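You operate a simulated robot arm through the tools that you are given. There is no shell and no other tool. Be economical: measure what you need, move in short steps, check, and stop when the job is done.

The job below is to be done with a simulated robot arm. You get a single attempt, and the scene is never put back.

## Task
Water both plants till the soil is dark; stand them on the sill.
Fine: leave no puddle; put the can back.

Only the result counts: the job must be done as asked and must still hold three seconds after the hand-in. Knocking over, shifting, dropping, spilling or breaking anything else fails it.

## Robot
A 7-joint arm with a two-finger parallel gripper, fixed in place. Base frame: the origin is at the foot of the arm, x ahead of it, y to its left, z up. Lengths are in mm, angles in degrees, forces in N, time in s.
With the tool pointing down near the work surface it reaches from about 280 to 760 mm from the base axis. Its first joint turns from -166.0 to 166.0 degrees. Payload 3.91 kg.
The tool frame sits at the grasp point between the pads (the TCP): z along the fingers, y along the line on which they close. The tips reach 30 mm beyond it. The gripper opens to 110 mm. The fingers are 20 mm wide and 10 mm thick; the gripper's body (48 by 112 mm) begins 55 mm behind the TCP.
Orientation is that of the tool frame in the base frame, as a unit quaternion [w, x, y, z]. With the fingers straight down and closing along the base's y, the tool's x points along the base's -x, its y along +y and its z along -z.

## Interface
- The arm moves only by the tool send_rows. Its arguments are lists of equal length, an entry for each row: "dp": the shift along the tool's x, y, z in units of 400 mm (1.0 is 400 mm), a list of three; "delta_rot": the turn, a rotation vector about the tool's x, y, z in units of 120 degrees (1.0 is 120 degrees), a list of three; "hand": the finger opening in mm, from 0 to 110. In form: {"dp": [[x, y, z], ...], "delta_rot": [[rx, ry, rz], ...], "hand": [hand, ...]}. A call has 1 to 8 rows; each row is the pose to reach, as a shift and turn from the pose commanded when the call began, along the tool's axes at that moment. A call with a number of a shift or a turn outside -1 to 1 is refused whole. A row lasts 0.2 s, in which the tool goes at most 50 mm and 8.6 degrees; a call with a longer step from one row to the next is refused whole, and so is a gripper value outside its range. A pose out of reach is approached as far as the arm can. The call stops where the force on the tool passes 40 N (or 10 N more than at its start, if that is more) or the arm is blocked; 0.2 s more then pass. Each finger travels about 153 mm/s and halts on what it meets, pressing with about 30 N; the grip force reading is that of the motor and also rises with nothing between the fingers. The clock runs only during rows and for 0.2 s after the last one: add rows that repeat a pose to give the fingers time. The reply holds the time, the measured pose of the TCP, the force on the tool along the base axes, the opening and the grip force, in the units named above and with some noise.
- Cameras (640 x 400 px; columns grow to the right, rows downward): "scene" is fixed at [50.6, 500.1, 1403.1]; the picture's right is [-0.89, -0.46, 0.00], its down [-0.28, 0.54, -0.79] and it looks along [0.37, -0.70, -0.61] (base axes); focal length 325 px, centre (320, 200). "wrist" rides on the gripper at [-36, 0, -57] in the tool frame; the picture's right is [0.00, -1.00, 0.00], its down [0.97, 0.00, -0.24] and it looks along [0.24, 0.00, 0.97] (tool axes); focal length 218 px, centre (320, 200). There is no depth. A picture from a camera that has moved, and an enlarged one, comes with that camera's place and axes in the base frame and with its lens.
- grab_frame(camera): a new picture of that camera. The clock stands still meanwhile.
- move_column(by): slides the trunk up (or, below 0, down) by that many mm; the arm rides with it, the base frame stays. It gives what a move gives, with no picture.
- inspect(camera, box): a new picture of the part [left, top, right, bottom] of that camera's present view, enlarged. The clock stands still meanwhile.
- hand_in(): hands the job in; it is judged then, once.

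Work in short steps. Places have to be worked out from the pictures, the camera data and where the tool is seen: move nearer, look again, correct. Check each grasp and each placing, and mend what went wrong. You have 120 turns and 64 pictures in all, those below and enlarged ones among them. Open the gripper and draw the arm clear of the work before you hand the job in, unless the task says otherwise; then end with one line.

The tools are called after "Request:" as name(argument=value, ...) on one line, values as JSON. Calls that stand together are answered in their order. send_rows: Moves the arm, as the interface text tells. Its arguments: {"type":"object","properties":{"dp":{"type":"array","items":{"type":"array","items":{"type":"number"}}},"delta_rot":{"type":"array","items":{"type":"array","items":{"type":"number"}}},"hand":{"type":"array","items":{"type":"number"}}},"required":["dp","delta_rot","hand"]} The other tools are called the same way: move_column (by) slides the trunk up or down; grab_frame (camera) takes a picture; inspect (camera, box) takes an enlarged picture of a part of a camera's view; hand_in () hands the job in.

At the start:

```text
time_s: 0.0
ee_pos: [487.0, 20.9, 1069.1]
orientation: [0.0, 0.0, 1.0, 0.0]
force: [0.3, -0.2, -0.1]
width: 109.9
grip_force: 0.0
trunk travel left (down, up): [-525.0, 85.0]
```

scene: 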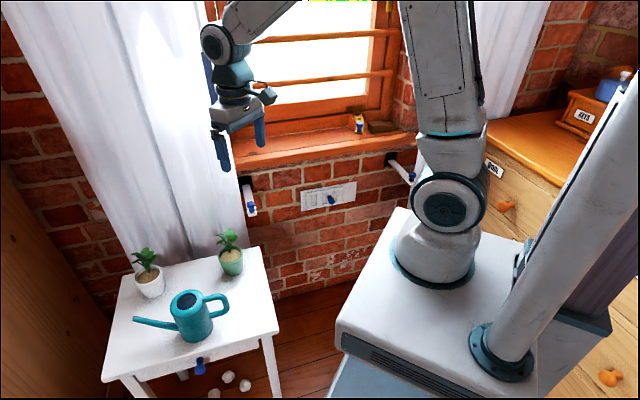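
wrist: 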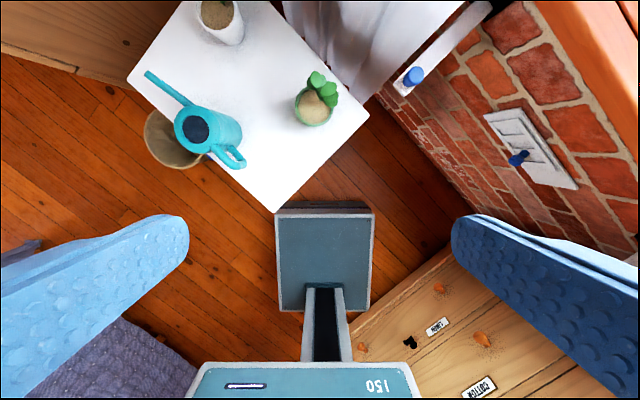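

I start by looking closely at the table and at the sill.

Request:
inspect(camera="scene", box=[90, 210, 290, 400])

Request:
inspect(camera="scene", box=[190, 60, 450, 230])

Request:
inspect(camera="wrist", box=[120, 0, 400, 210])

```text
2.11 times, centred on (190, 305) of scene
camera zoom: at [50.6, 500.1, 1403.1], right [-0.89, -0.46, 0.0], down [-0.28, 0.54, -0.79], along [0.37, -0.7, -0.61], focal length 684 px, centre (594, -21)
```

zoom: 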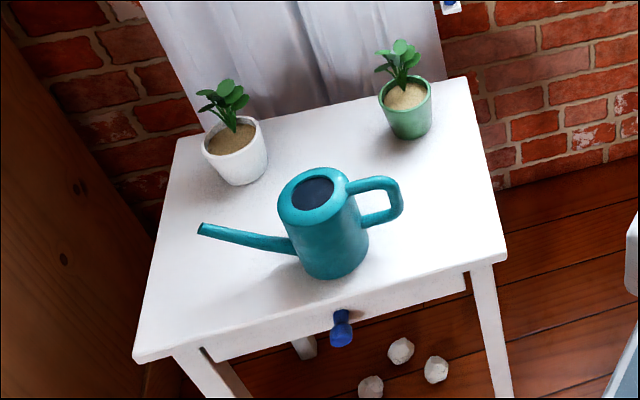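

```text
2.35 times, centred on (320, 145) of scene
camera zoom: at [50.6, 500.1, 1403.1], right [-0.89, -0.46, 0.0], down [-0.28, 0.54, -0.79], along [0.37, -0.7, -0.61], focal length 764 px, centre (320, 329)
```

zoom: 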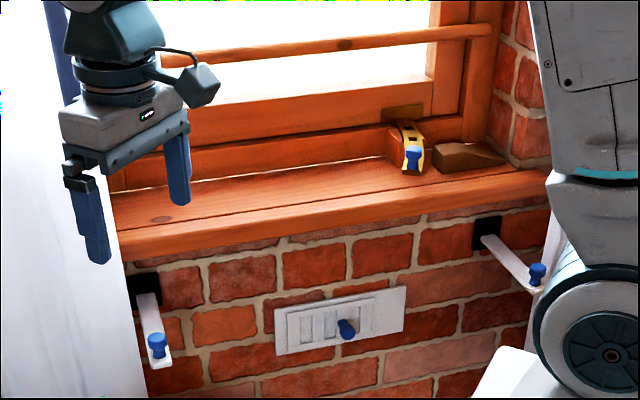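

```text
1.90 times, centred on (260, 105) of wrist
camera zoom: at [521.7, 19.1, 1126.6], right [0.0, -1.0, 0.0], down [-0.97, 0.0, 0.24], along [-0.24, 0.0, -0.97], focal length 416 px, centre (434, 381)
```

zoom: 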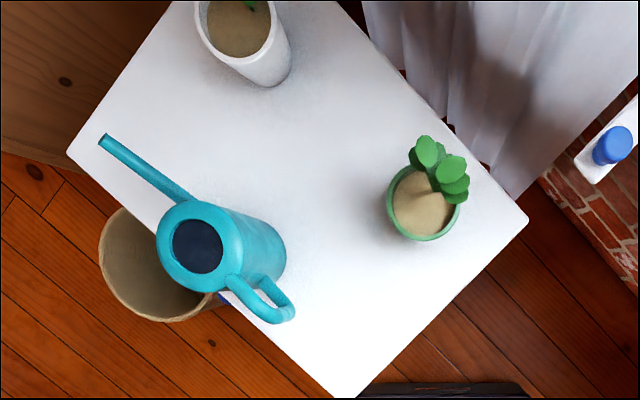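

I put the can at about (549,237) with its handle pointing towards (-x,-y), the green pot at about (597,33) and the white pot at about (752,219). The wall runs at roughly 45 degrees. I turn the tool towards the window to measure the sill.

Request:
send_rows(dp=[[0.042, -0.09, 0], [0.083, -0.18, 0], [0.125, -0.27, 0], [0.167, -0.36, 0], [0.208, -0.45, 0], [0.25, -0.55, 0]], delta_rot=[[0, 0, 0.0625], [0, 0, 0.125], [0, 0, 0.1875], [0, 0, 0.25], [0, 0, 0.3125], [0, 0, 0.375]], hand=[110, 110, 110, 110, 110, 110])

Request:
grab_frame(camera="wrist")

```text
time_s: 1.4
ee_pos: [383.4, -200.9, 1069.1]
orientation: [0.0, 0.383, 0.924, 0.0]
force: [0.2, -0.5, -0.1]
width: 110.1
grip_force: 0.0
trunk travel left (down, up): [-525.0, 85.0]
```

```text
58 pictures are left
camera wrist: at [408.9, -227.7, 1125.6], right [-0.71, -0.71, 0.0], down [-0.68, 0.69, 0.24], along [-0.17, 0.17, -0.97], focal length 218 px, centre (320, 200)
```

wrist: 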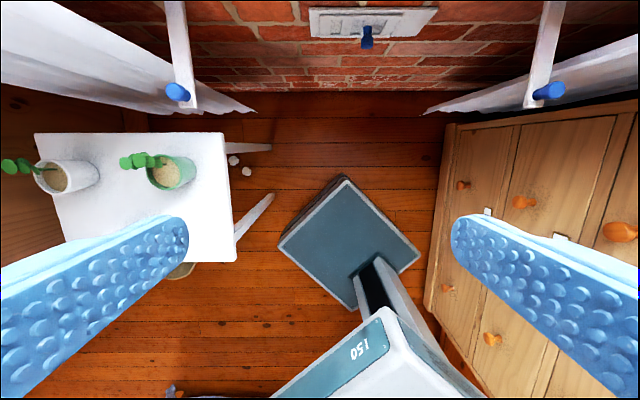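

The wall runs exactly at 45 degrees. I pitch the tool up by 45 degrees to look at the sill.

Request:
send_rows(dp=[[0, 0, 0], [0, 0, 0], [0, 0, 0], [0, 0, 0], [0, 0, 0], [0, 0, 0]], delta_rot=[[0, -0.0625, 0], [0, -0.125, 0], [0, -0.1875, 0], [0, -0.25, 0], [0, -0.3125, 0], [0, -0.375, 0]], hand=[110, 110, 110, 110, 110, 110])

Request:
grab_frame(camera="wrist")

```text
time_s: 2.8
ee_pos: [386.0, -202.0, 1069.7]
orientation: [0.332, 0.359, 0.861, -0.142]
force: [0.6, -0.1, 0.5]
width: 110.2
grip_force: 0.2
trunk travel left (down, up): [-525.0, 85.0]
```

```text
57 pictures are left
camera wrist: at [377.8, -194.4, 1136.6], right [-0.71, -0.7, 0.01], down [-0.62, 0.62, -0.48], along [0.33, -0.34, -0.88], focal length 218 px, centre (320, 200)
```

wrist: 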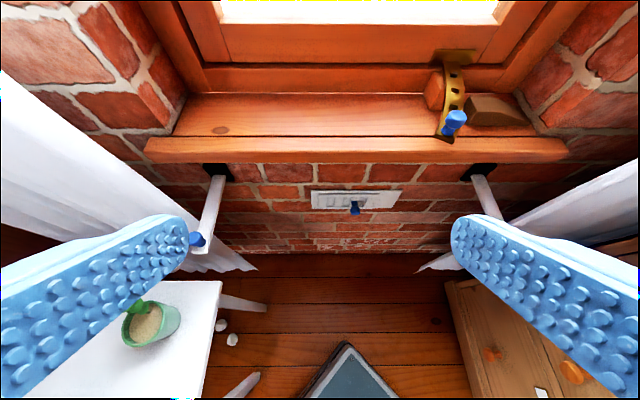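

Now a scene picture to triangulate the sill corners.

Request:
inspect(camera="scene", box=[190, 60, 450, 230])

Request:
inspect(camera="wrist", box=[120, 0, 600, 240])

```text
2.35 times, centred on (320, 145) of scene
camera zoom: at [50.6, 500.1, 1403.1], right [-0.89, -0.46, 0.0], down [-0.28, 0.54, -0.79], along [0.37, -0.7, -0.61], focal length 764 px, centre (320, 329)
```

zoom: 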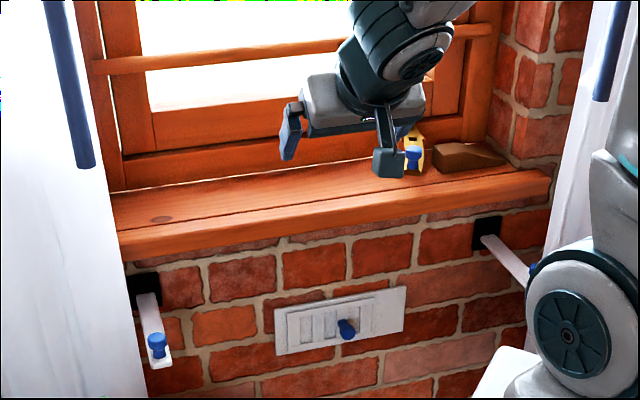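

```text
1.33 times, centred on (360, 120) of wrist
camera zoom: at [377.8, -194.4, 1136.6], right [-0.71, -0.7, 0.01], down [-0.62, 0.62, -0.48], along [0.33, -0.34, -0.88], focal length 291 px, centre (267, 307)
```

zoom: 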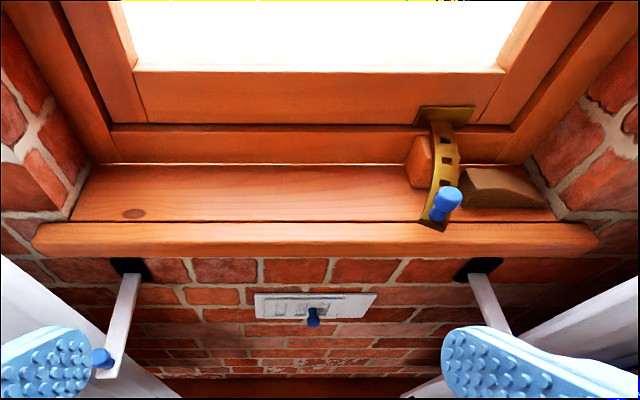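

The sill top is at about z=831, running from n≈665 to 836 along the (0.707,-0.707) normal. There is plenty of free room at tangential 0 to 300. Next I swing round to the handle side of the can.

Request:
send_rows(dp=[[0.055, 0.044, -0.008], [0.11, 0.088, -0.015], [0.165, 0.132, -0.023], [0.22, 0.177, -0.03], [0.275, 0.221, -0.038], [0.33, 0.265, -0.046]], delta_rot=[[-0.049, 0, -0.049], [-0.098, 0, -0.098], [-0.147, 0, -0.147], [-0.196, 0, -0.196], [-0.2455, 0, -0.2455], [-0.2946, 0, -0.2946]], hand=[110, 110, 110, 110, 110, 110])

```text
time_s: 4.2
ee_pos: [470.6, 5.6, 982.4]
orientation: [0.336, -0.077, 0.939, 0.012]
force: [1.2, 2.7, 2.7]
width: 109.8
grip_force: 0.1
out of reach, approached as far as the arm can: row 1, 2, 3, 4, 5, 6
trunk travel left (down, up): [-525.0, 85.0]
```

The arm could not keep the tilt that close in, so I look at its posture before choosing a trunk height.

Request:
grab_frame(camera="scene")

Request:
grab_frame(camera="wrist")

```text
54 pictures are left
```

scene: 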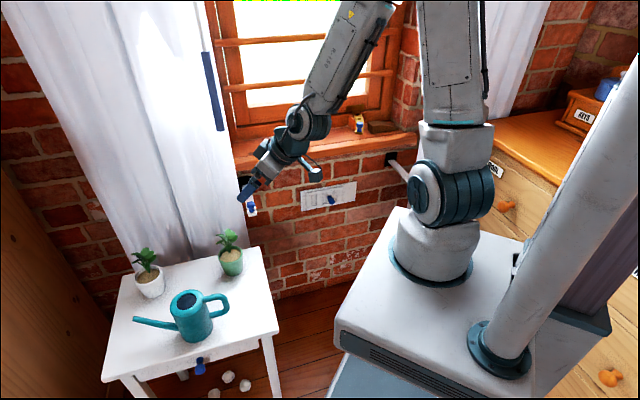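

```text
53 pictures are left
camera wrist: at [460.3, 4.6, 1049.6], right [0.16, -0.99, 0.03], down [-0.89, -0.15, -0.43], along [0.43, 0.04, -0.9], focal length 218 px, centre (320, 200)
```

wrist: 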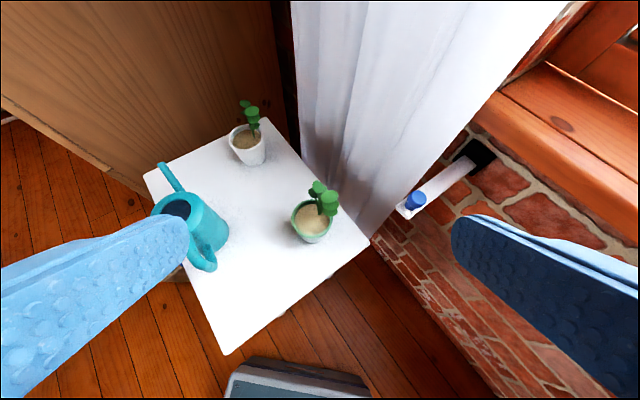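

The forearm hangs too steeply for an outward-pointing tool, so the trunk must come down. First I raise the hand, then lower the trunk in stages.

Request:
send_rows(dp=[[-0.092, 0, -0.05], [-0.184, 0, -0.1], [-0.276, 0, -0.15], [-0.368, 0, -0.2], [-0.46, 0, -0.25]], delta_rot=[[0, 0, 0], [0, 0, 0], [0, 0, 0], [0, 0, 0], [0, 0, 0]], hand=[110, 110, 110, 110, 110])

Request:
move_column(by=-200)

```text
time_s: 5.4
ee_pos: [541.5, -32.5, 1200.7]
orientation: [0.383, -0.041, 0.923, 0.02]
force: [0.3, -0.1, 0.1]
width: 109.9
grip_force: 0.0
out of reach, approached as far as the arm can: row 4, 5
trunk travel left (down, up): [-525.0, 85.0]
```

```text
time_s: 7.6
ee_pos: [541.1, -31.5, 999.9]
orientation: [0.382, -0.042, 0.923, 0.02]
force: [-0.4, 0.2, -0.2]
width: 110.2
grip_force: 0.1
trunk travel left (down, up): [-325.0, 285.0]
```

Request:
grab_frame(camera="scene")

```text
52 pictures are left
```

scene: 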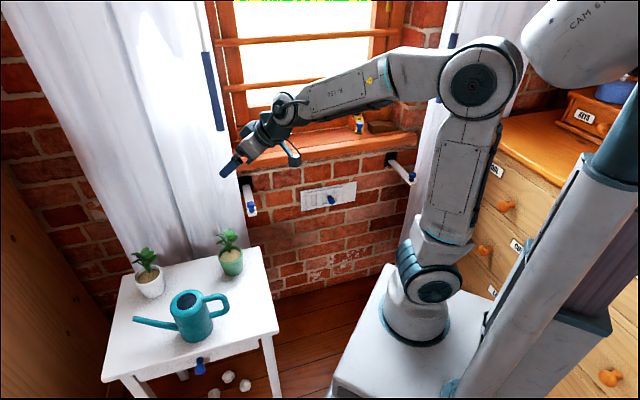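

The box comes down clear of the table. I lower another 200.

Request:
move_column(by=-180)

Request:
grab_frame(camera="scene")

Request:
grab_frame(camera="wrist")

```text
time_s: 9.6
ee_pos: [540.3, -30.5, 819.5]
orientation: [0.383, -0.042, 0.922, 0.02]
force: [0.7, 0.2, -0.9]
width: 110.1
grip_force: 0.2
trunk travel left (down, up): [-145.0, 465.0]
```

```text
51 pictures are left
```

scene: 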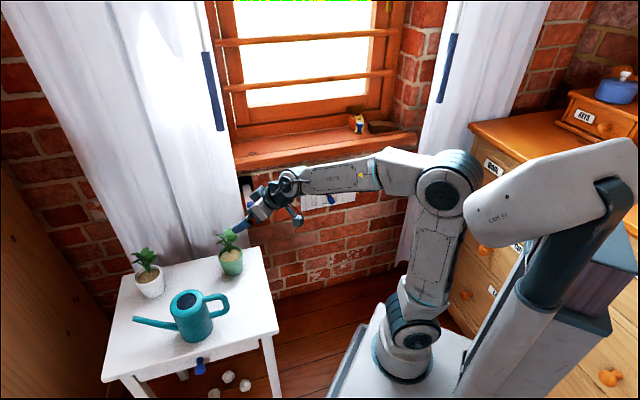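

```text
50 pictures are left
camera wrist: at [526.0, -34.2, 885.6], right [0.09, -1.0, -0.01], down [-0.85, -0.08, -0.52], along [0.52, 0.05, -0.86], focal length 218 px, centre (320, 200)
```

wrist: 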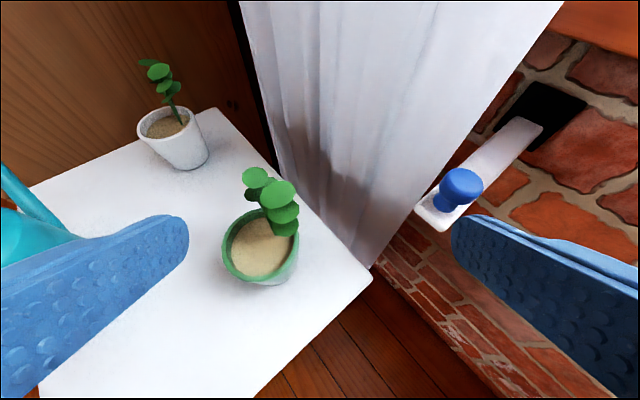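

Now the forearm is level. I move back towards the handle side and yaw to about 46 degrees.

Request:
send_rows(dp=[[0.053, 0.052, -0.039], [0.106, 0.103, -0.078], [0.16, 0.155, -0.117], [0.213, 0.206, -0.156], [0.266, 0.258, -0.195]], delta_rot=[[-0.0471, 0, -0.0471], [-0.0943, 0, -0.0943], [-0.1414, 0, -0.1414], [-0.1886, 0, -0.1886], [-0.2357, 0, -0.2357]], hand=[110, 110, 110, 110, 110])

Request:
grab_frame(camera="wrist")

```text
time_s: 10.8
ee_pos: [400.6, 59.6, 798.1]
orientation: [0.355, -0.356, 0.851, 0.151]
force: [0.2, 0.9, 0.0]
width: 110.0
grip_force: 0.2
trunk travel left (down, up): [-145.0, 465.0]
```

```text
49 pictures are left
camera wrist: at [389.9, 48.1, 864.5], right [0.71, -0.7, 0.0], down [-0.6, -0.61, -0.52], along [0.36, 0.37, -0.85], focal length 218 px, centre (320, 200)
```

wrist: 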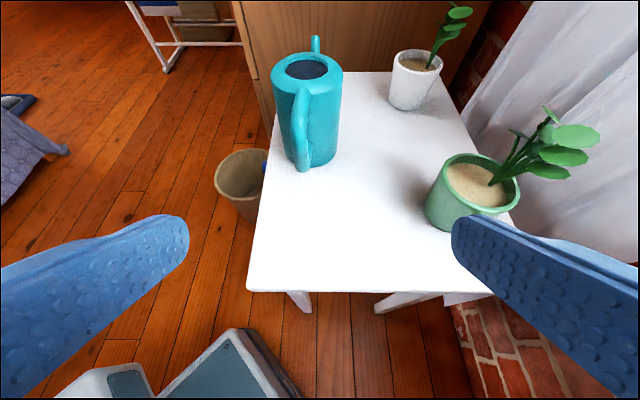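

Request:
inspect(camera="wrist", box=[240, 20, 400, 190])

Request:
inspect(camera="scene", box=[125, 270, 245, 360])

```text
2.35 times, centred on (320, 105) of wrist
camera zoom: at [389.9, 48.1, 864.5], right [0.71, -0.7, 0.0], down [-0.6, -0.61, -0.52], along [0.36, 0.37, -0.85], focal length 514 px, centre (320, 424)
```

zoom: 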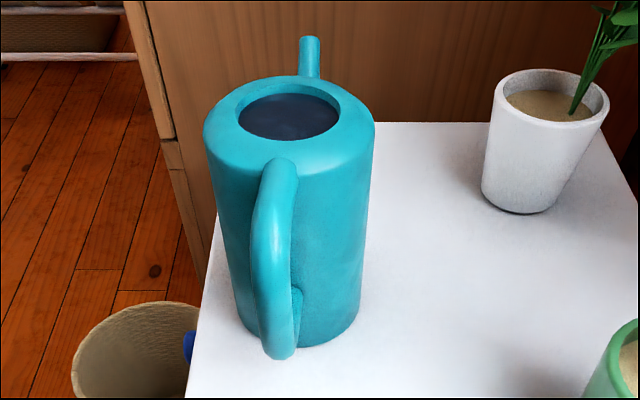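

```text
4.44 times, centred on (185, 315) of scene
camera zoom: at [50.6, 500.1, 1403.1], right [-0.89, -0.46, 0.0], down [-0.28, 0.54, -0.79], along [0.37, -0.7, -0.61], focal length 1444 px, centre (920, -311)
```

zoom: 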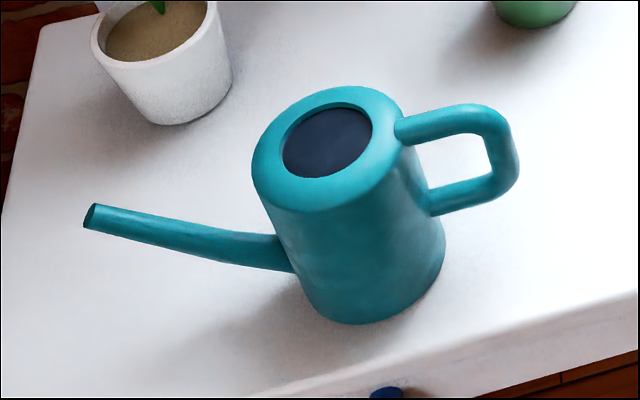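

The handle bar is centred at about (491,178,710) and is about 17 mm thick. I move to a standoff about 70 mm behind it with the tool 20 degrees below horizontal.

Request:
send_rows(dp=[[-0.008, 0.013, 0.065], [-0.016, 0.026, 0.13], [-0.024, 0.039, 0.195], [-0.032, 0.052, 0.259]], delta_rot=[[0, -0.052, 0], [0, -0.104, 0], [0, -0.156, 0], [0, -0.208, 0]], hand=[90, 80, 70, 60])

Request:
grab_frame(camera="wrist")

```text
time_s: 11.8
ee_pos: [455.2, 133.4, 741.1]
orientation: [0.529, -0.316, 0.755, 0.223]
force: [-0.1, 0.9, 0.5]
width: 60.0
grip_force: 0.0
out of reach, approached as far as the arm can: row 4
trunk travel left (down, up): [-145.0, 465.0]
```

```text
46 pictures are left
camera wrist: at [425.5, 103.2, 794.9], right [0.71, -0.7, 0.0], down [-0.39, -0.39, -0.83], along [0.58, 0.59, -0.56], focal length 218 px, centre (320, 200)
```

wrist: 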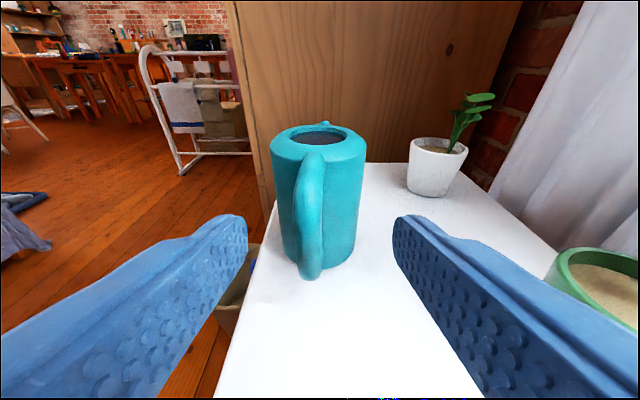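

Good alignment. I advance onto the handle bar with the fingers still open and then check.

Request:
send_rows(dp=[[0.005, 0.003, 0.04], [0.01, 0.006, 0.08], [0.015, 0.009, 0.12]], delta_rot=[[0, 0, 0], [0, 0, 0], [0, 0, 0]], hand=[60, 60, 60])

Request:
grab_frame(camera="wrist")

```text
time_s: 12.6
ee_pos: [484.4, 165.5, 719.1]
orientation: [0.531, -0.314, 0.755, 0.222]
force: [-0.1, -0.1, 0.5]
width: 60.0
grip_force: 0.0
trunk travel left (down, up): [-145.0, 465.0]
```

```text
45 pictures are left
camera wrist: at [455.0, 135.8, 772.9], right [0.71, -0.7, 0.0], down [-0.39, -0.39, -0.83], along [0.58, 0.59, -0.55], focal length 218 px, centre (320, 200)
```

wrist: 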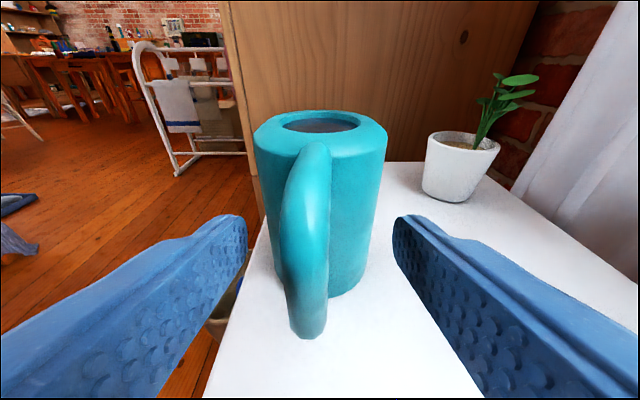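

The bar is about 20 mm further ahead and 6 mm to the left. I advance and then close.

Request:
send_rows(dp=[[0.005, 0.012, 0.025], [0.01, 0.015, 0.05], [0.01, 0.015, 0.05], [0.01, 0.015, 0.05], [0.01, 0.015, 0.05], [0.01, 0.015, 0.05]], delta_rot=[[0, 0, 0], [0, 0, 0], [0, 0, 0], [0, 0, 0], [0, 0, 0], [0, 0, 0]], hand=[60, 60, 40, 25, 5, 5])

Request:
grab_frame(camera="wrist")

Request:
inspect(camera="scene", box=[125, 250, 285, 360])

```text
time_s: 14.0
ee_pos: [493.7, 183.5, 708.7]
orientation: [0.53, -0.315, 0.755, 0.222]
force: [0.2, 0.7, -0.1]
width: 15.3
grip_force: 29.6
trunk travel left (down, up): [-145.0, 465.0]
```

```text
44 pictures are left
camera wrist: at [463.1, 152.4, 761.8], right [0.71, -0.7, 0.0], down [-0.39, -0.39, -0.83], along [0.58, 0.59, -0.55], focal length 218 px, centre (320, 200)
```

wrist: 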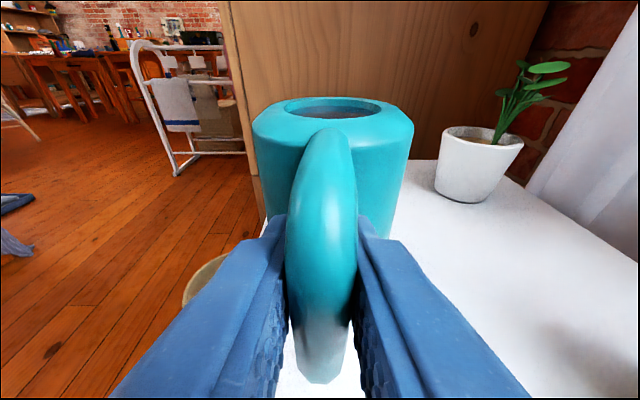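

```text
3.64 times, centred on (205, 305) of scene
camera zoom: at [50.6, 500.1, 1403.1], right [-0.89, -0.46, 0.0], down [-0.28, 0.54, -0.79], along [0.37, -0.7, -0.61], focal length 1181 px, centre (738, -182)
```

zoom: 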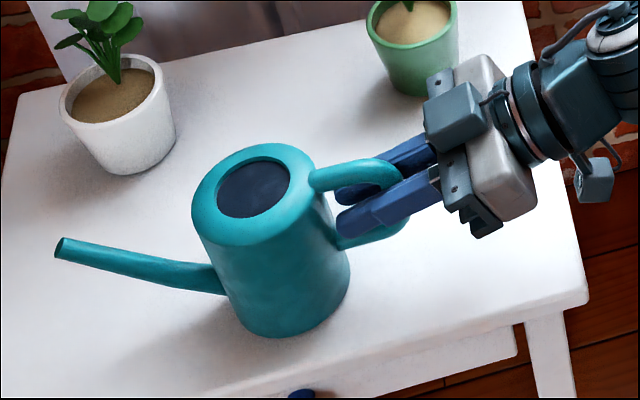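

Grasped, with a width of 15.3. I lift gently by 30 mm and check for slip.

Request:
send_rows(dp=[[-0.012, 0, -0.004], [-0.035, 0, -0.013], [-0.07, 0, -0.025], [-0.07, 0, -0.025]], delta_rot=[[0, 0, 0], [0, 0, 0], [0, 0, 0], [0, 0, 0]], hand=[5, 5, 5, 5])

Request:
inspect(camera="scene", box=[125, 250, 285, 360])

```text
time_s: 15.0
ee_pos: [493.2, 181.9, 737.9]
orientation: [0.53, -0.315, 0.755, 0.223]
force: [0.6, 0.9, -4.0]
width: 15.6
grip_force: 30.5
trunk travel left (down, up): [-145.0, 465.0]
```

```text
3.64 times, centred on (205, 305) of scene
camera zoom: at [50.6, 500.1, 1403.1], right [-0.89, -0.46, 0.0], down [-0.28, 0.54, -0.79], along [0.37, -0.7, -0.61], focal length 1181 px, centre (738, -182)
```

zoom: 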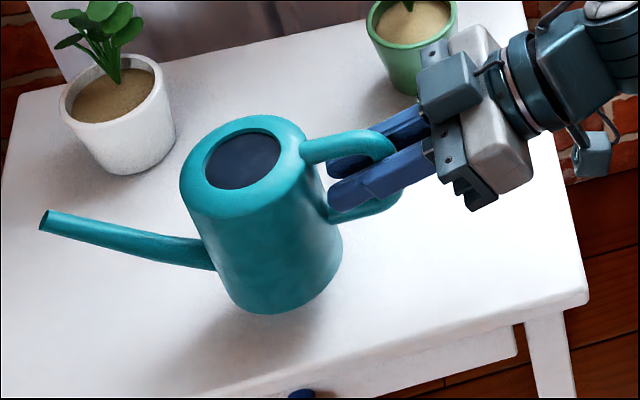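

The can is about 4.5 N and held firmly. The white pot's rim is centred near (765,201,683). I lift higher and then turn the spout towards the white pot, keeping the can upright.

Request:
send_rows(dp=[[-0.04, 0, -0.015], [-0.095, 0, -0.035], [-0.146, 0, -0.053], [-0.147, -0.033, -0.05], [-0.148, -0.066, -0.047], [-0.149, -0.1, -0.044], [-0.15, -0.133, -0.041], [-0.151, -0.166, -0.0375]], delta_rot=[[0, 0, 0], [0, 0, 0], [0, 0, 0], [0.0423, 0, 0.0154], [0.0846, 0, 0.0308], [0.1269, 0, 0.0462], [0.1692, 0, 0.0616], [0.2115, 0, 0.077]], hand=[5, 5, 5, 5, 5, 5, 5, 5])

Request:
grab_frame(camera="wrist")

Request:
inspect(camera="scene", box=[85, 200, 285, 340])

```text
time_s: 16.8
ee_pos: [544.6, 141.2, 799.7]
orientation: [0.567, -0.129, 0.808, 0.094]
force: [-0.1, 0.9, -4.1]
width: 15.8
grip_force: 30.3
trunk travel left (down, up): [-145.0, 465.0]
```

```text
41 pictures are left
camera wrist: at [504.7, 126.4, 853.3], right [0.31, -0.95, -0.01], down [-0.53, -0.17, -0.83], along [0.79, 0.26, -0.56], focal length 218 px, centre (320, 200)
```

wrist: 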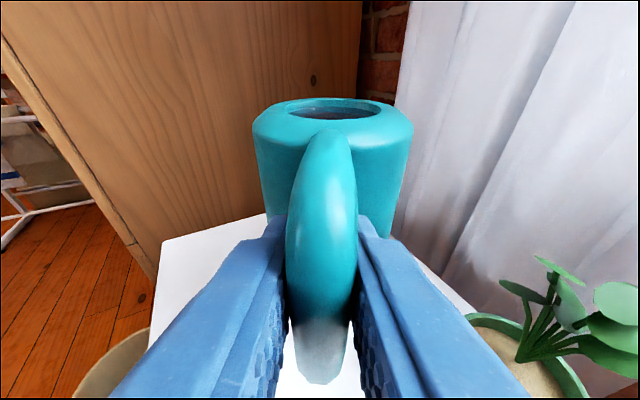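

```text
2.86 times, centred on (185, 270) of scene
camera zoom: at [50.6, 500.1, 1403.1], right [-0.89, -0.46, 0.0], down [-0.28, 0.54, -0.79], along [0.37, -0.7, -0.61], focal length 928 px, centre (706, 0)
```

zoom: 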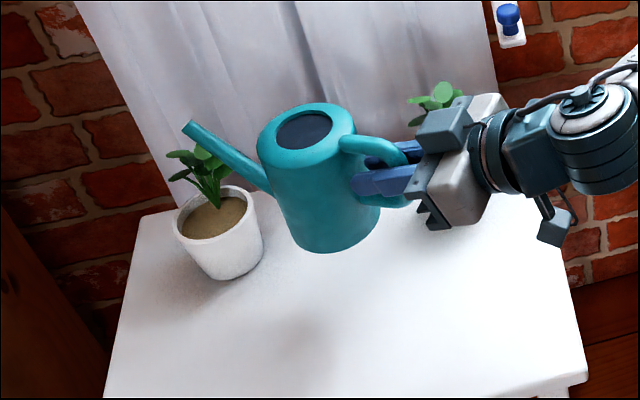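

Geometry matches. The open soil is on the pot's near (-x,+y) side, so I turn the spout to yaw 0 and shift to y≈212, which keeps it off the leaves.

Request:
send_rows(dp=[[-0.003, 0.044, 0.008], [-0.006, 0.088, 0.016], [-0.008, 0.132, 0.023], [-0.011, 0.176, 0.031]], delta_rot=[[0.0294, 0, 0.0107], [0.0587, 0, 0.0215], [0.0881, 0, 0.0322], [0.1175, 0, 0.043]], hand=[5, 5, 5, 5])

```text
time_s: 17.8
ee_pos: [535.3, 211.0, 799.7]
orientation: [0.573, -0.02, 0.819, 0.018]
force: [0.3, 0.3, -4.4]
width: 15.3
grip_force: 30.0
trunk travel left (down, up): [-145.0, 465.0]
```

Now a first tilt of 16 degrees with the tip kept near (745,211,760), and then a check of the flow.

Request:
send_rows(dp=[[-0.012, 0, 0.01], [-0.025, 0, 0.019], [-0.037, 0, 0.029]], delta_rot=[[0, 0.044, 0], [0, 0.089, 0], [0, 0.133, 0]], hand=[5, 5, 5])

Request:
inspect(camera="scene", box=[85, 200, 285, 340])

```text
time_s: 18.6
ee_pos: [551.4, 211.8, 810.8]
orientation: [0.454, -0.024, 0.891, 0.016]
force: [-1.0, 0.2, -4.2]
width: 15.6
grip_force: 30.1
trunk travel left (down, up): [-145.0, 465.0]
```

```text
2.86 times, centred on (185, 270) of scene
camera zoom: at [50.6, 500.1, 1403.1], right [-0.89, -0.46, 0.0], down [-0.28, 0.54, -0.79], along [0.37, -0.7, -0.61], focal length 928 px, centre (706, 0)
```

zoom: 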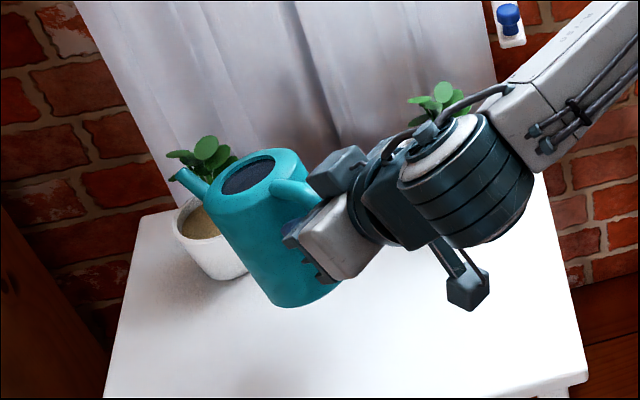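

The tip is where predicted. I tilt to 32 degrees with the tip at about (738,207,735).

Request:
send_rows(dp=[[-0.025, -0.004, -0.003], [-0.05, -0.008, -0.006], [-0.075, -0.0125, -0.008]], delta_rot=[[0, 0.044, 0], [0, 0.089, 0], [0, 0.133, 0]], hand=[5, 5, 5])

Request:
inspect(camera="scene", box=[115, 220, 235, 300])

```text
time_s: 19.4
ee_pos: [566.5, 207.4, 836.6]
orientation: [0.326, -0.026, 0.945, 0.012]
force: [-0.4, 0.0, -4.2]
width: 15.5
grip_force: 30.1
trunk travel left (down, up): [-145.0, 465.0]
```

```text
5.00 times, centred on (175, 260) of scene
camera zoom: at [50.6, 500.1, 1403.1], right [-0.89, -0.46, 0.0], down [-0.28, 0.54, -0.79], along [0.37, -0.7, -0.61], focal length 1624 px, centre (1045, -100)
```

zoom: 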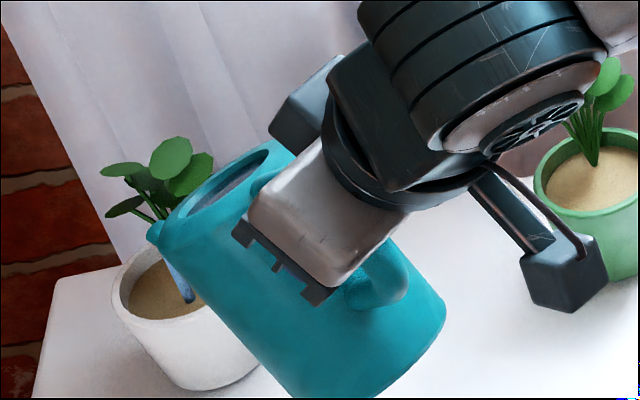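

Water is flowing into the pot. I hold briefly and check the soil.

Request:
send_rows(dp=[[0, 0, 0], [0, 0, 0]], delta_rot=[[0, 0, 0], [0, 0, 0]], hand=[5, 5])

Request:
inspect(camera="scene", box=[115, 220, 235, 300])

```text
time_s: 20.0
ee_pos: [566.3, 207.5, 835.5]
orientation: [0.327, -0.025, 0.945, 0.012]
force: [-0.3, 0.8, -4.9]
width: 15.6
grip_force: 29.8
trunk travel left (down, up): [-145.0, 465.0]
```

```text
5.00 times, centred on (175, 260) of scene
camera zoom: at [50.6, 500.1, 1403.1], right [-0.89, -0.46, 0.0], down [-0.28, 0.54, -0.79], along [0.37, -0.7, -0.61], focal length 1624 px, centre (1045, -100)
```

zoom: 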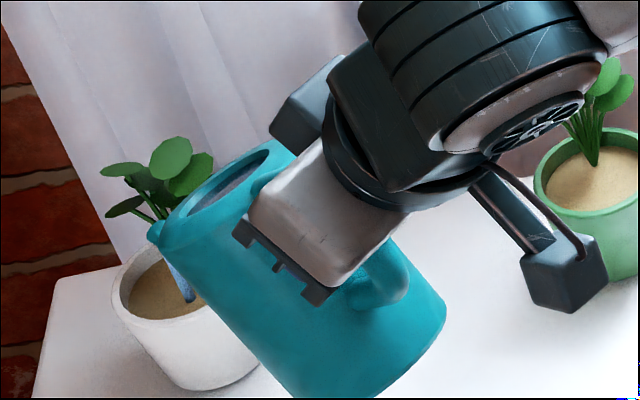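

The soil is getting slowly darker, so I hold longer.

Request:
send_rows(dp=[[0, 0, 0], [0, 0, 0], [0, 0, 0], [0, 0, 0], [0, 0, 0]], delta_rot=[[0, 0, 0], [0, 0, 0], [0, 0, 0], [0, 0, 0], [0, 0, 0]], hand=[5, 5, 5, 5, 5])

Request:
inspect(camera="scene", box=[115, 220, 235, 300])

```text
time_s: 21.2
ee_pos: [566.8, 207.0, 836.0]
orientation: [0.327, -0.026, 0.945, 0.011]
force: [0.4, -0.2, -3.9]
width: 15.5
grip_force: 30.0
trunk travel left (down, up): [-145.0, 465.0]
```

```text
5.00 times, centred on (175, 260) of scene
camera zoom: at [50.6, 500.1, 1403.1], right [-0.89, -0.46, 0.0], down [-0.28, 0.54, -0.79], along [0.37, -0.7, -0.61], focal length 1624 px, centre (1045, -100)
```

zoom: 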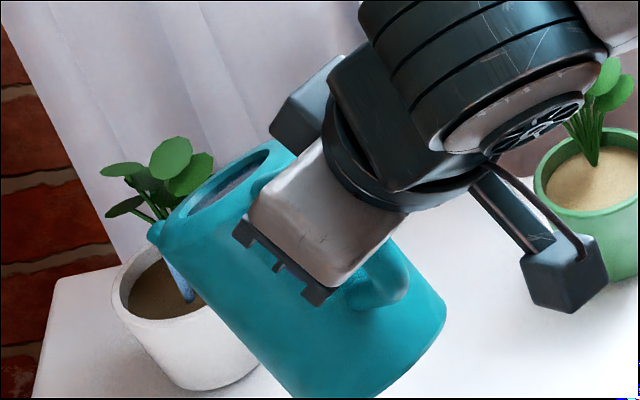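

Request:
send_rows(dp=[[0, 0, 0], [0, 0, 0], [0, 0, 0], [0, 0, 0], [0, 0, 0]], delta_rot=[[0, 0, 0], [0, 0, 0], [0, 0, 0], [0, 0, 0], [0, 0, 0]], hand=[5, 5, 5, 5, 5])

Request:
inspect(camera="scene", box=[115, 220, 235, 300])

```text
time_s: 22.4
ee_pos: [567.6, 206.5, 835.2]
orientation: [0.326, -0.026, 0.945, 0.012]
force: [0.1, -0.3, -4.0]
width: 15.5
grip_force: 30.3
trunk travel left (down, up): [-145.0, 465.0]
```

```text
5.00 times, centred on (175, 260) of scene
camera zoom: at [50.6, 500.1, 1403.1], right [-0.89, -0.46, 0.0], down [-0.28, 0.54, -0.79], along [0.37, -0.7, -0.61], focal length 1624 px, centre (1045, -100)
```

zoom: 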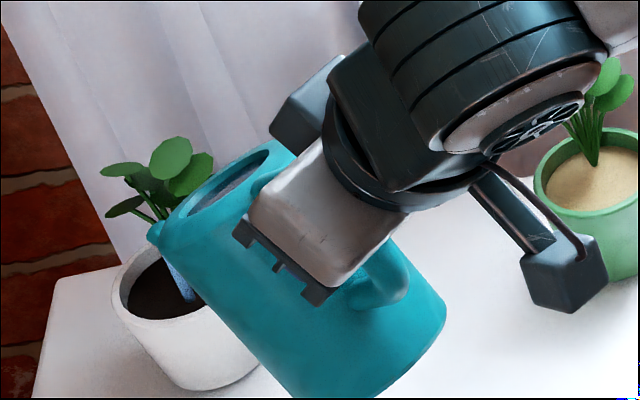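

The white pot's soil is dark. I tilt the can back upright with the tip kept over the pot.

Request:
send_rows(dp=[[0.048, 0, 0.0165], [0.095, 0, 0.04], [0.123, 0, 0.056], [0.141, 0, 0.083]], delta_rot=[[0, -0.0667, 0], [0, -0.1333, 0], [0, -0.2, 0], [0, -0.2667, 0]], hand=[5, 5, 5, 5])

Request:
inspect(camera="scene", box=[85, 200, 285, 340])

```text
time_s: 23.4
ee_pos: [541.7, 207.6, 776.7]
orientation: [0.575, -0.022, 0.818, 0.019]
force: [-0.1, -0.4, -3.7]
width: 15.4
grip_force: 29.9
trunk travel left (down, up): [-145.0, 465.0]
```

```text
2.86 times, centred on (185, 270) of scene
camera zoom: at [50.6, 500.1, 1403.1], right [-0.89, -0.46, 0.0], down [-0.28, 0.54, -0.79], along [0.37, -0.7, -0.61], focal length 928 px, centre (706, 0)
```

zoom: 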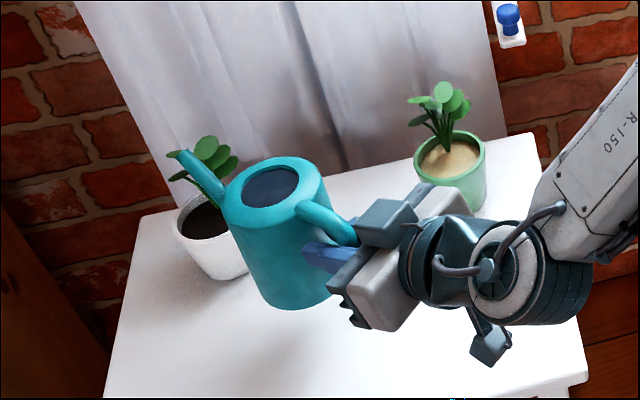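

No puddle. Next is the green pot, centred at about (594,32). I back off and turn the spout to yaw -45, approaching from the open-soil side.

Request:
send_rows(dp=[[0.015, 0.004, -0.07], [0.03, 0.007, -0.14], [0.036, -0.002, -0.156], [0.042, -0.012, -0.172], [0.048, -0.021, -0.188], [0.053, -0.031, -0.205], [0.059, -0.04, -0.221], [0.065, -0.05, -0.2375]], delta_rot=[[0, 0, 0], [0, 0, 0], [0.0575, 0, 0.0208], [0.115, 0, 0.0417], [0.1725, 0, 0.0625], [0.23, 0, 0.0833], [0.2875, 0, 0.1042], [0.345, 0, 0.125]], hand=[5, 5, 5, 5, 5, 5, 5, 5])

Request:
inspect(camera="scene", box=[125, 200, 325, 340])

```text
time_s: 25.2
ee_pos: [445.7, 180.3, 783.3]
orientation: [0.538, 0.287, 0.768, -0.198]
force: [-0.5, -0.1, -3.8]
width: 15.6
grip_force: 30.4
trunk travel left (down, up): [-145.0, 465.0]
```

```text
2.86 times, centred on (225, 270) of scene
camera zoom: at [50.6, 500.1, 1403.1], right [-0.89, -0.46, 0.0], down [-0.28, 0.54, -0.79], along [0.37, -0.7, -0.61], focal length 928 px, centre (591, 0)
```

zoom: 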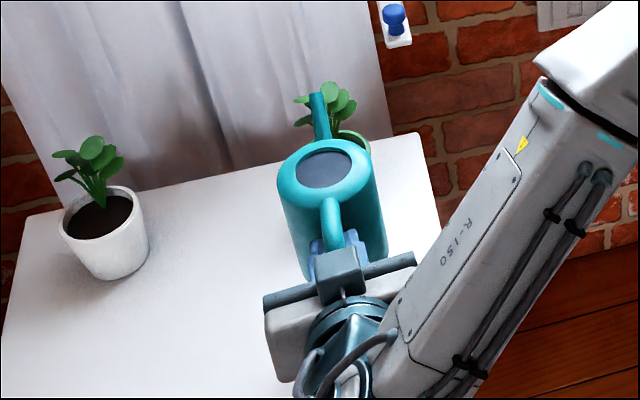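

At this yaw the can would hide the soil from the scene camera. I swing round the tip to yaw -30 so the soil stays partly in view.

Request:
send_rows(dp=[[0, -0.044, 0], [0, -0.088, 0], [0, -0.131, 0]], delta_rot=[[-0.0367, 0, -0.0133], [-0.0733, 0, -0.0267], [-0.11, 0, -0.04]], hand=[5, 5, 5])

Request:
inspect(camera="scene", box=[165, 200, 325, 312])

```text
time_s: 26.0
ee_pos: [412.1, 142.8, 782.5]
orientation: [0.558, 0.19, 0.797, -0.131]
force: [0.6, 0.8, -3.7]
width: 15.5
grip_force: 29.6
trunk travel left (down, up): [-145.0, 465.0]
```

```text
3.57 times, centred on (245, 256) of scene
camera zoom: at [50.6, 500.1, 1403.1], right [-0.89, -0.46, 0.0], down [-0.28, 0.54, -0.79], along [0.37, -0.7, -0.61], focal length 1160 px, centre (588, 0)
```

zoom: 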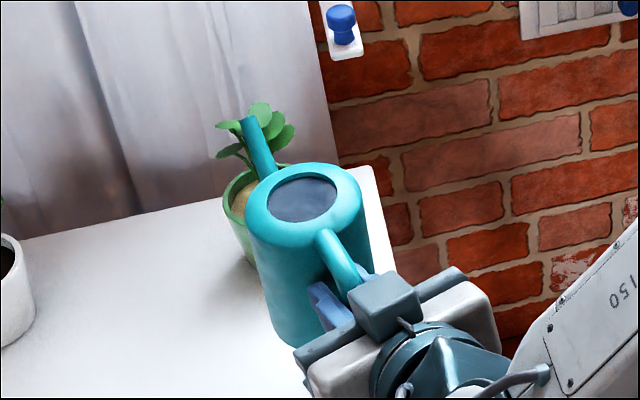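

The tip is above the pot's near side. I tilt in steps to 34 degrees with the tip ending near (582,39,735).

Request:
send_rows(dp=[[-0.04, -0.007, -0.01], [-0.08, -0.0135, -0.016], [-0.11, -0.015, -0.006], [-0.14, -0.016, 0.006], [-0.168, -0.017, 0.019]], delta_rot=[[0, 0.0667, 0], [0, 0.1333, 0], [0, 0.1833, 0], [0, 0.2333, 0], [0, 0.2833, 0]], hand=[5, 5, 5, 5, 5])

Request:
inspect(camera="scene", box=[205, 210, 285, 266])

```text
time_s: 27.2
ee_pos: [436.4, 122.2, 842.7]
orientation: [0.301, 0.219, 0.925, -0.068]
force: [-0.4, 0.2, -4.4]
width: 15.6
grip_force: 29.5
trunk travel left (down, up): [-145.0, 465.0]
```

```text
7.14 times, centred on (245, 238) of scene
camera zoom: at [50.6, 500.1, 1403.1], right [-0.89, -0.46, 0.0], down [-0.28, 0.54, -0.79], along [0.37, -0.7, -0.61], focal length 2321 px, centre (856, -71)
```

zoom: 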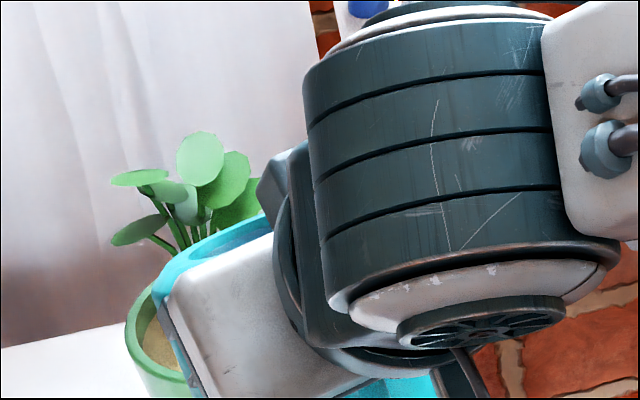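

Only a sliver of soil shows here, so I try the wrist camera.

Request:
grab_frame(camera="wrist")

```text
30 pictures are left
camera wrist: at [431.0, 123.0, 911.1], right [-0.45, -0.89, -0.01], down [-0.83, 0.42, -0.37], along [0.34, -0.16, -0.93], focal length 218 px, centre (320, 200)
```

wrist: 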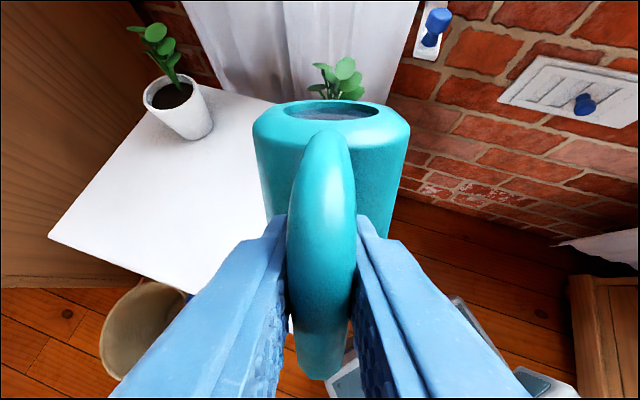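

Request:
send_rows(dp=[[0, 0, 0], [0, 0, 0], [0, 0, 0], [0, 0, 0]], delta_rot=[[0, 0, 0], [0, 0, 0], [0, 0, 0], [0, 0, 0]], hand=[5, 5, 5, 5])

Request:
inspect(camera="scene", box=[205, 235, 255, 270])

```text
time_s: 28.2
ee_pos: [436.0, 121.4, 843.1]
orientation: [0.301, 0.22, 0.925, -0.07]
force: [1.0, -0.1, -4.7]
width: 15.6
grip_force: 29.7
trunk travel left (down, up): [-145.0, 465.0]
```

```text
11.43 times, centred on (230, 252) of scene
camera zoom: at [50.6, 500.1, 1403.1], right [-0.89, -0.46, 0.0], down [-0.28, 0.54, -0.79], along [0.37, -0.7, -0.61], focal length 3713 px, centre (1349, -400)
```

zoom: 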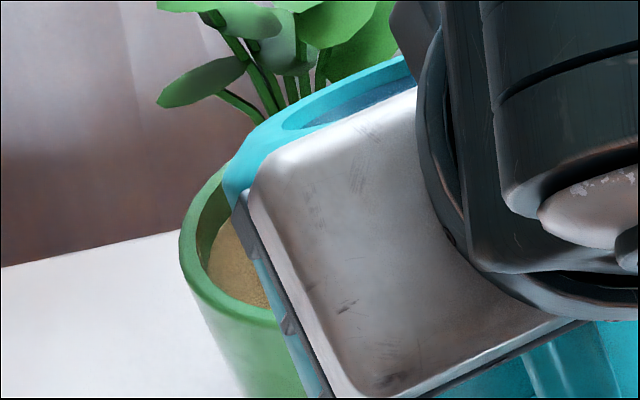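

It is darkening little, probably because the water level is lower now. I tilt another 6 degrees with the tip held in place.

Request:
send_rows(dp=[[-0.049, 0, -0.017], [-0.049, 0, -0.017], [-0.049, 0, -0.017]], delta_rot=[[0, 0.05, 0], [0, 0.05, 0], [0, 0.05, 0]], hand=[5, 5, 5])

Request:
inspect(camera="scene", box=[205, 235, 255, 270])

```text
time_s: 29.0
ee_pos: [446.7, 116.9, 860.9]
orientation: [0.253, 0.224, 0.939, -0.059]
force: [-0.9, -0.4, -4.7]
width: 15.7
grip_force: 30.1
trunk travel left (down, up): [-145.0, 465.0]
```

```text
11.43 times, centred on (230, 252) of scene
camera zoom: at [50.6, 500.1, 1403.1], right [-0.89, -0.46, 0.0], down [-0.28, 0.54, -0.79], along [0.37, -0.7, -0.61], focal length 3713 px, centre (1349, -400)
```

zoom: 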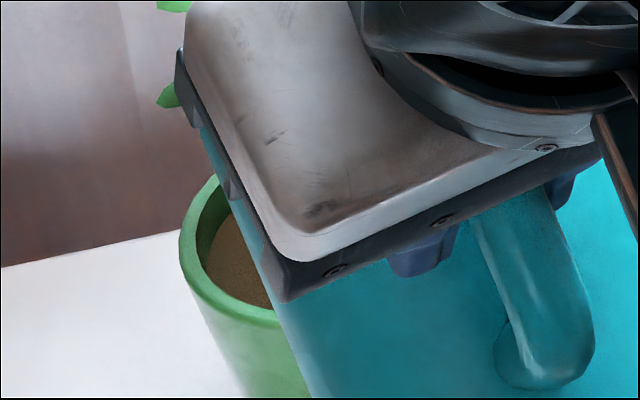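

Now it is darkening and water is arriving. I hold on.

Request:
send_rows(dp=[[0, 0, 0], [0, 0, 0], [0, 0, 0], [0, 0, 0]], delta_rot=[[0, 0, 0], [0, 0, 0], [0, 0, 0], [0, 0, 0]], hand=[5, 5, 5, 5])

Request:
inspect(camera="scene", box=[205, 235, 255, 270])

```text
time_s: 30.0
ee_pos: [446.4, 115.9, 861.7]
orientation: [0.253, 0.224, 0.939, -0.058]
force: [0.0, -0.2, -4.5]
width: 15.4
grip_force: 30.0
trunk travel left (down, up): [-145.0, 465.0]
```

```text
11.43 times, centred on (230, 252) of scene
camera zoom: at [50.6, 500.1, 1403.1], right [-0.89, -0.46, 0.0], down [-0.28, 0.54, -0.79], along [0.37, -0.7, -0.61], focal length 3713 px, centre (1349, -400)
```

zoom: 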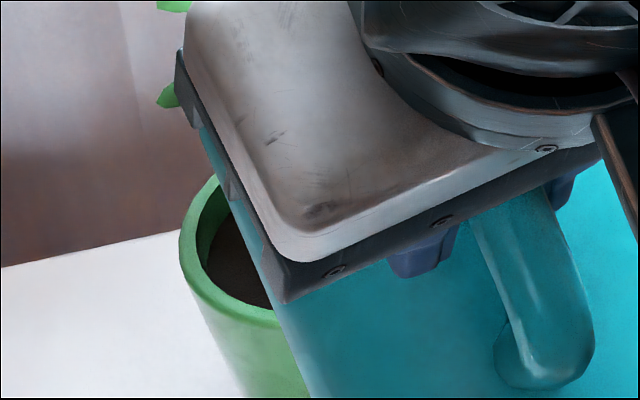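

It is nearly as dark as the white pot's. After one more moment I tilt back upright.

Request:
send_rows(dp=[[0, 0, 0], [0, 0, 0], [0.0625, 0.002, 0.03], [0.1125, 0.004, 0.053], [0.1555, 0.0055, 0.0835], [0.181, 0.0065, 0.103], [0.18, 0.007, 0.104]], delta_rot=[[0, 0, 0], [0, 0, 0], [0, -0.0667, 0], [0, -0.1333, 0], [0, -0.2, 0], [0, -0.2667, 0], [0, -0.3333, 0]], hand=[5, 5, 5, 5, 5, 5, 5])

Request:
inspect(camera="scene", box=[165, 200, 325, 312])

```text
time_s: 31.6
ee_pos: [409.8, 137.8, 788.9]
orientation: [0.559, 0.19, 0.797, -0.13]
force: [-1.0, 0.8, -4.0]
width: 15.6
grip_force: 30.5
trunk travel left (down, up): [-145.0, 465.0]
```

```text
3.57 times, centred on (245, 256) of scene
camera zoom: at [50.6, 500.1, 1403.1], right [-0.89, -0.46, 0.0], down [-0.28, 0.54, -0.79], along [0.37, -0.7, -0.61], focal length 1160 px, centre (588, 0)
```

zoom: 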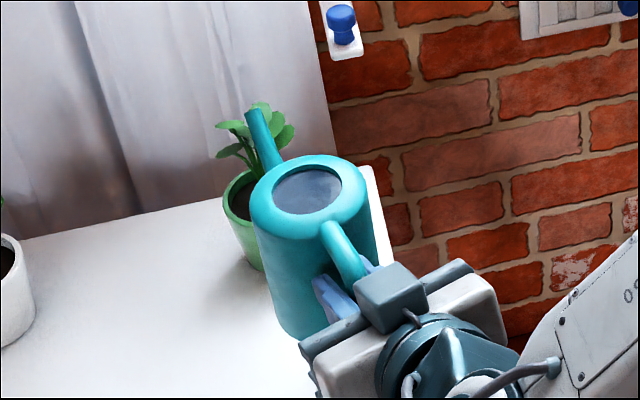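

Both soils are dark and there is no puddle. I bring the can back over its original spot, rotating back to yaw ~45.

Request:
send_rows(dp=[[-0.006, 0.025, 0.016], [-0.012, 0.049, 0.032], [-0.018, 0.074, 0.048], [-0.0235, 0.0985, 0.064], [-0.029, 0.123, 0.08], [-0.035, 0.148, 0.096], [-0.041, 0.172, 0.112], [-0.047, 0.197, 0.128]], delta_rot=[[-0.0658, 0, -0.0239], [-0.1315, 0, -0.0479], [-0.1973, 0, -0.0718], [-0.263, 0, -0.0958], [-0.3288, 0, -0.1197], [-0.3945, 0, -0.1436], [-0.4603, 0, -0.1676], [-0.526, 0, -0.1915]], hand=[5, 5, 5, 5, 5, 5, 5, 5])

```text
time_s: 33.4
ee_pos: [525.1, 81.3, 789.1]
orientation: [0.558, -0.194, 0.795, 0.139]
force: [2.2, 3.5, -6.3]
width: 16.5
grip_force: 10.3
out of reach, approached as far as the arm can: row 6
trunk travel left (down, up): [-145.0, 465.0]
```

The reading is odd: the arm stopped off target and the grip changed. I take a look.

Request:
grab_frame(camera="scene")

Request:
grab_frame(camera="wrist")

```text
25 pictures are left
```

scene: 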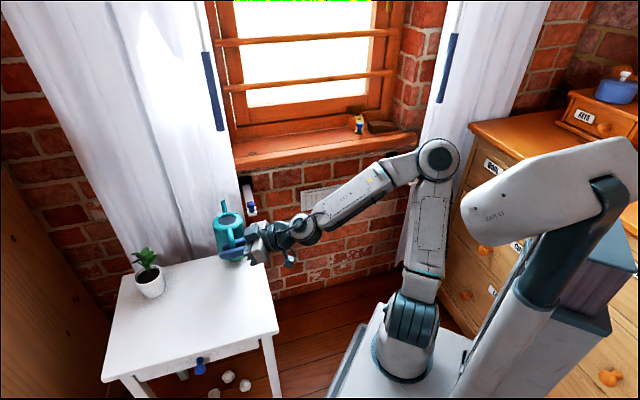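

```text
24 pictures are left
camera wrist: at [488.5, 60.7, 842.2], right [0.46, -0.89, -0.01], down [-0.49, -0.25, -0.83], along [0.74, 0.39, -0.55], focal length 218 px, centre (320, 200)
```

wrist: 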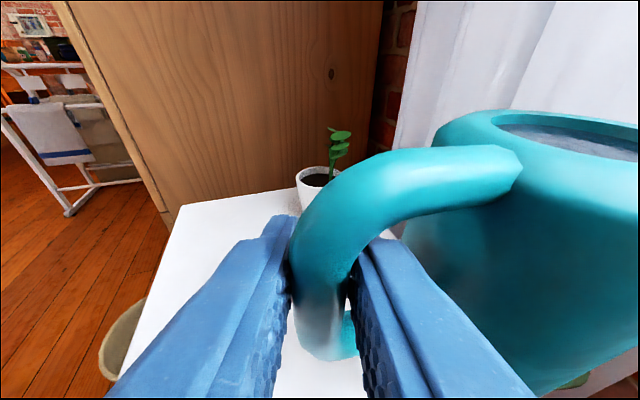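

Request:
inspect(camera="scene", box=[175, 190, 295, 275])

```text
4.71 times, centred on (235, 232) of scene
camera zoom: at [50.6, 500.1, 1403.1], right [-0.89, -0.46, 0.0], down [-0.28, 0.54, -0.79], along [0.37, -0.7, -0.61], focal length 1529 px, centre (720, 47)
```

zoom: 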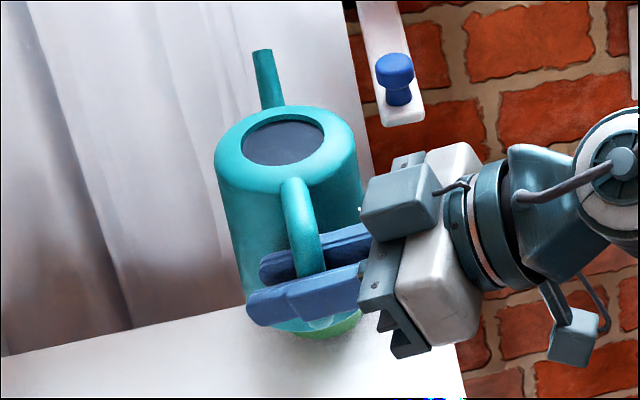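

The arm swung off its path and the can has pushed the green plant. I raise the can straight up, gently.

Request:
send_rows(dp=[[-0.012, 0, -0.004], [-0.024, 0, -0.009]], delta_rot=[[0, 0, 0], [0, 0, 0]], hand=[5, 5])

```text
time_s: 34.0
ee_pos: [494.0, 183.5, 799.8]
orientation: [0.539, -0.281, 0.768, 0.199]
force: [1.1, 0.7, -5.0]
width: 15.5
grip_force: 30.5
trunk travel left (down, up): [-145.0, 465.0]
```

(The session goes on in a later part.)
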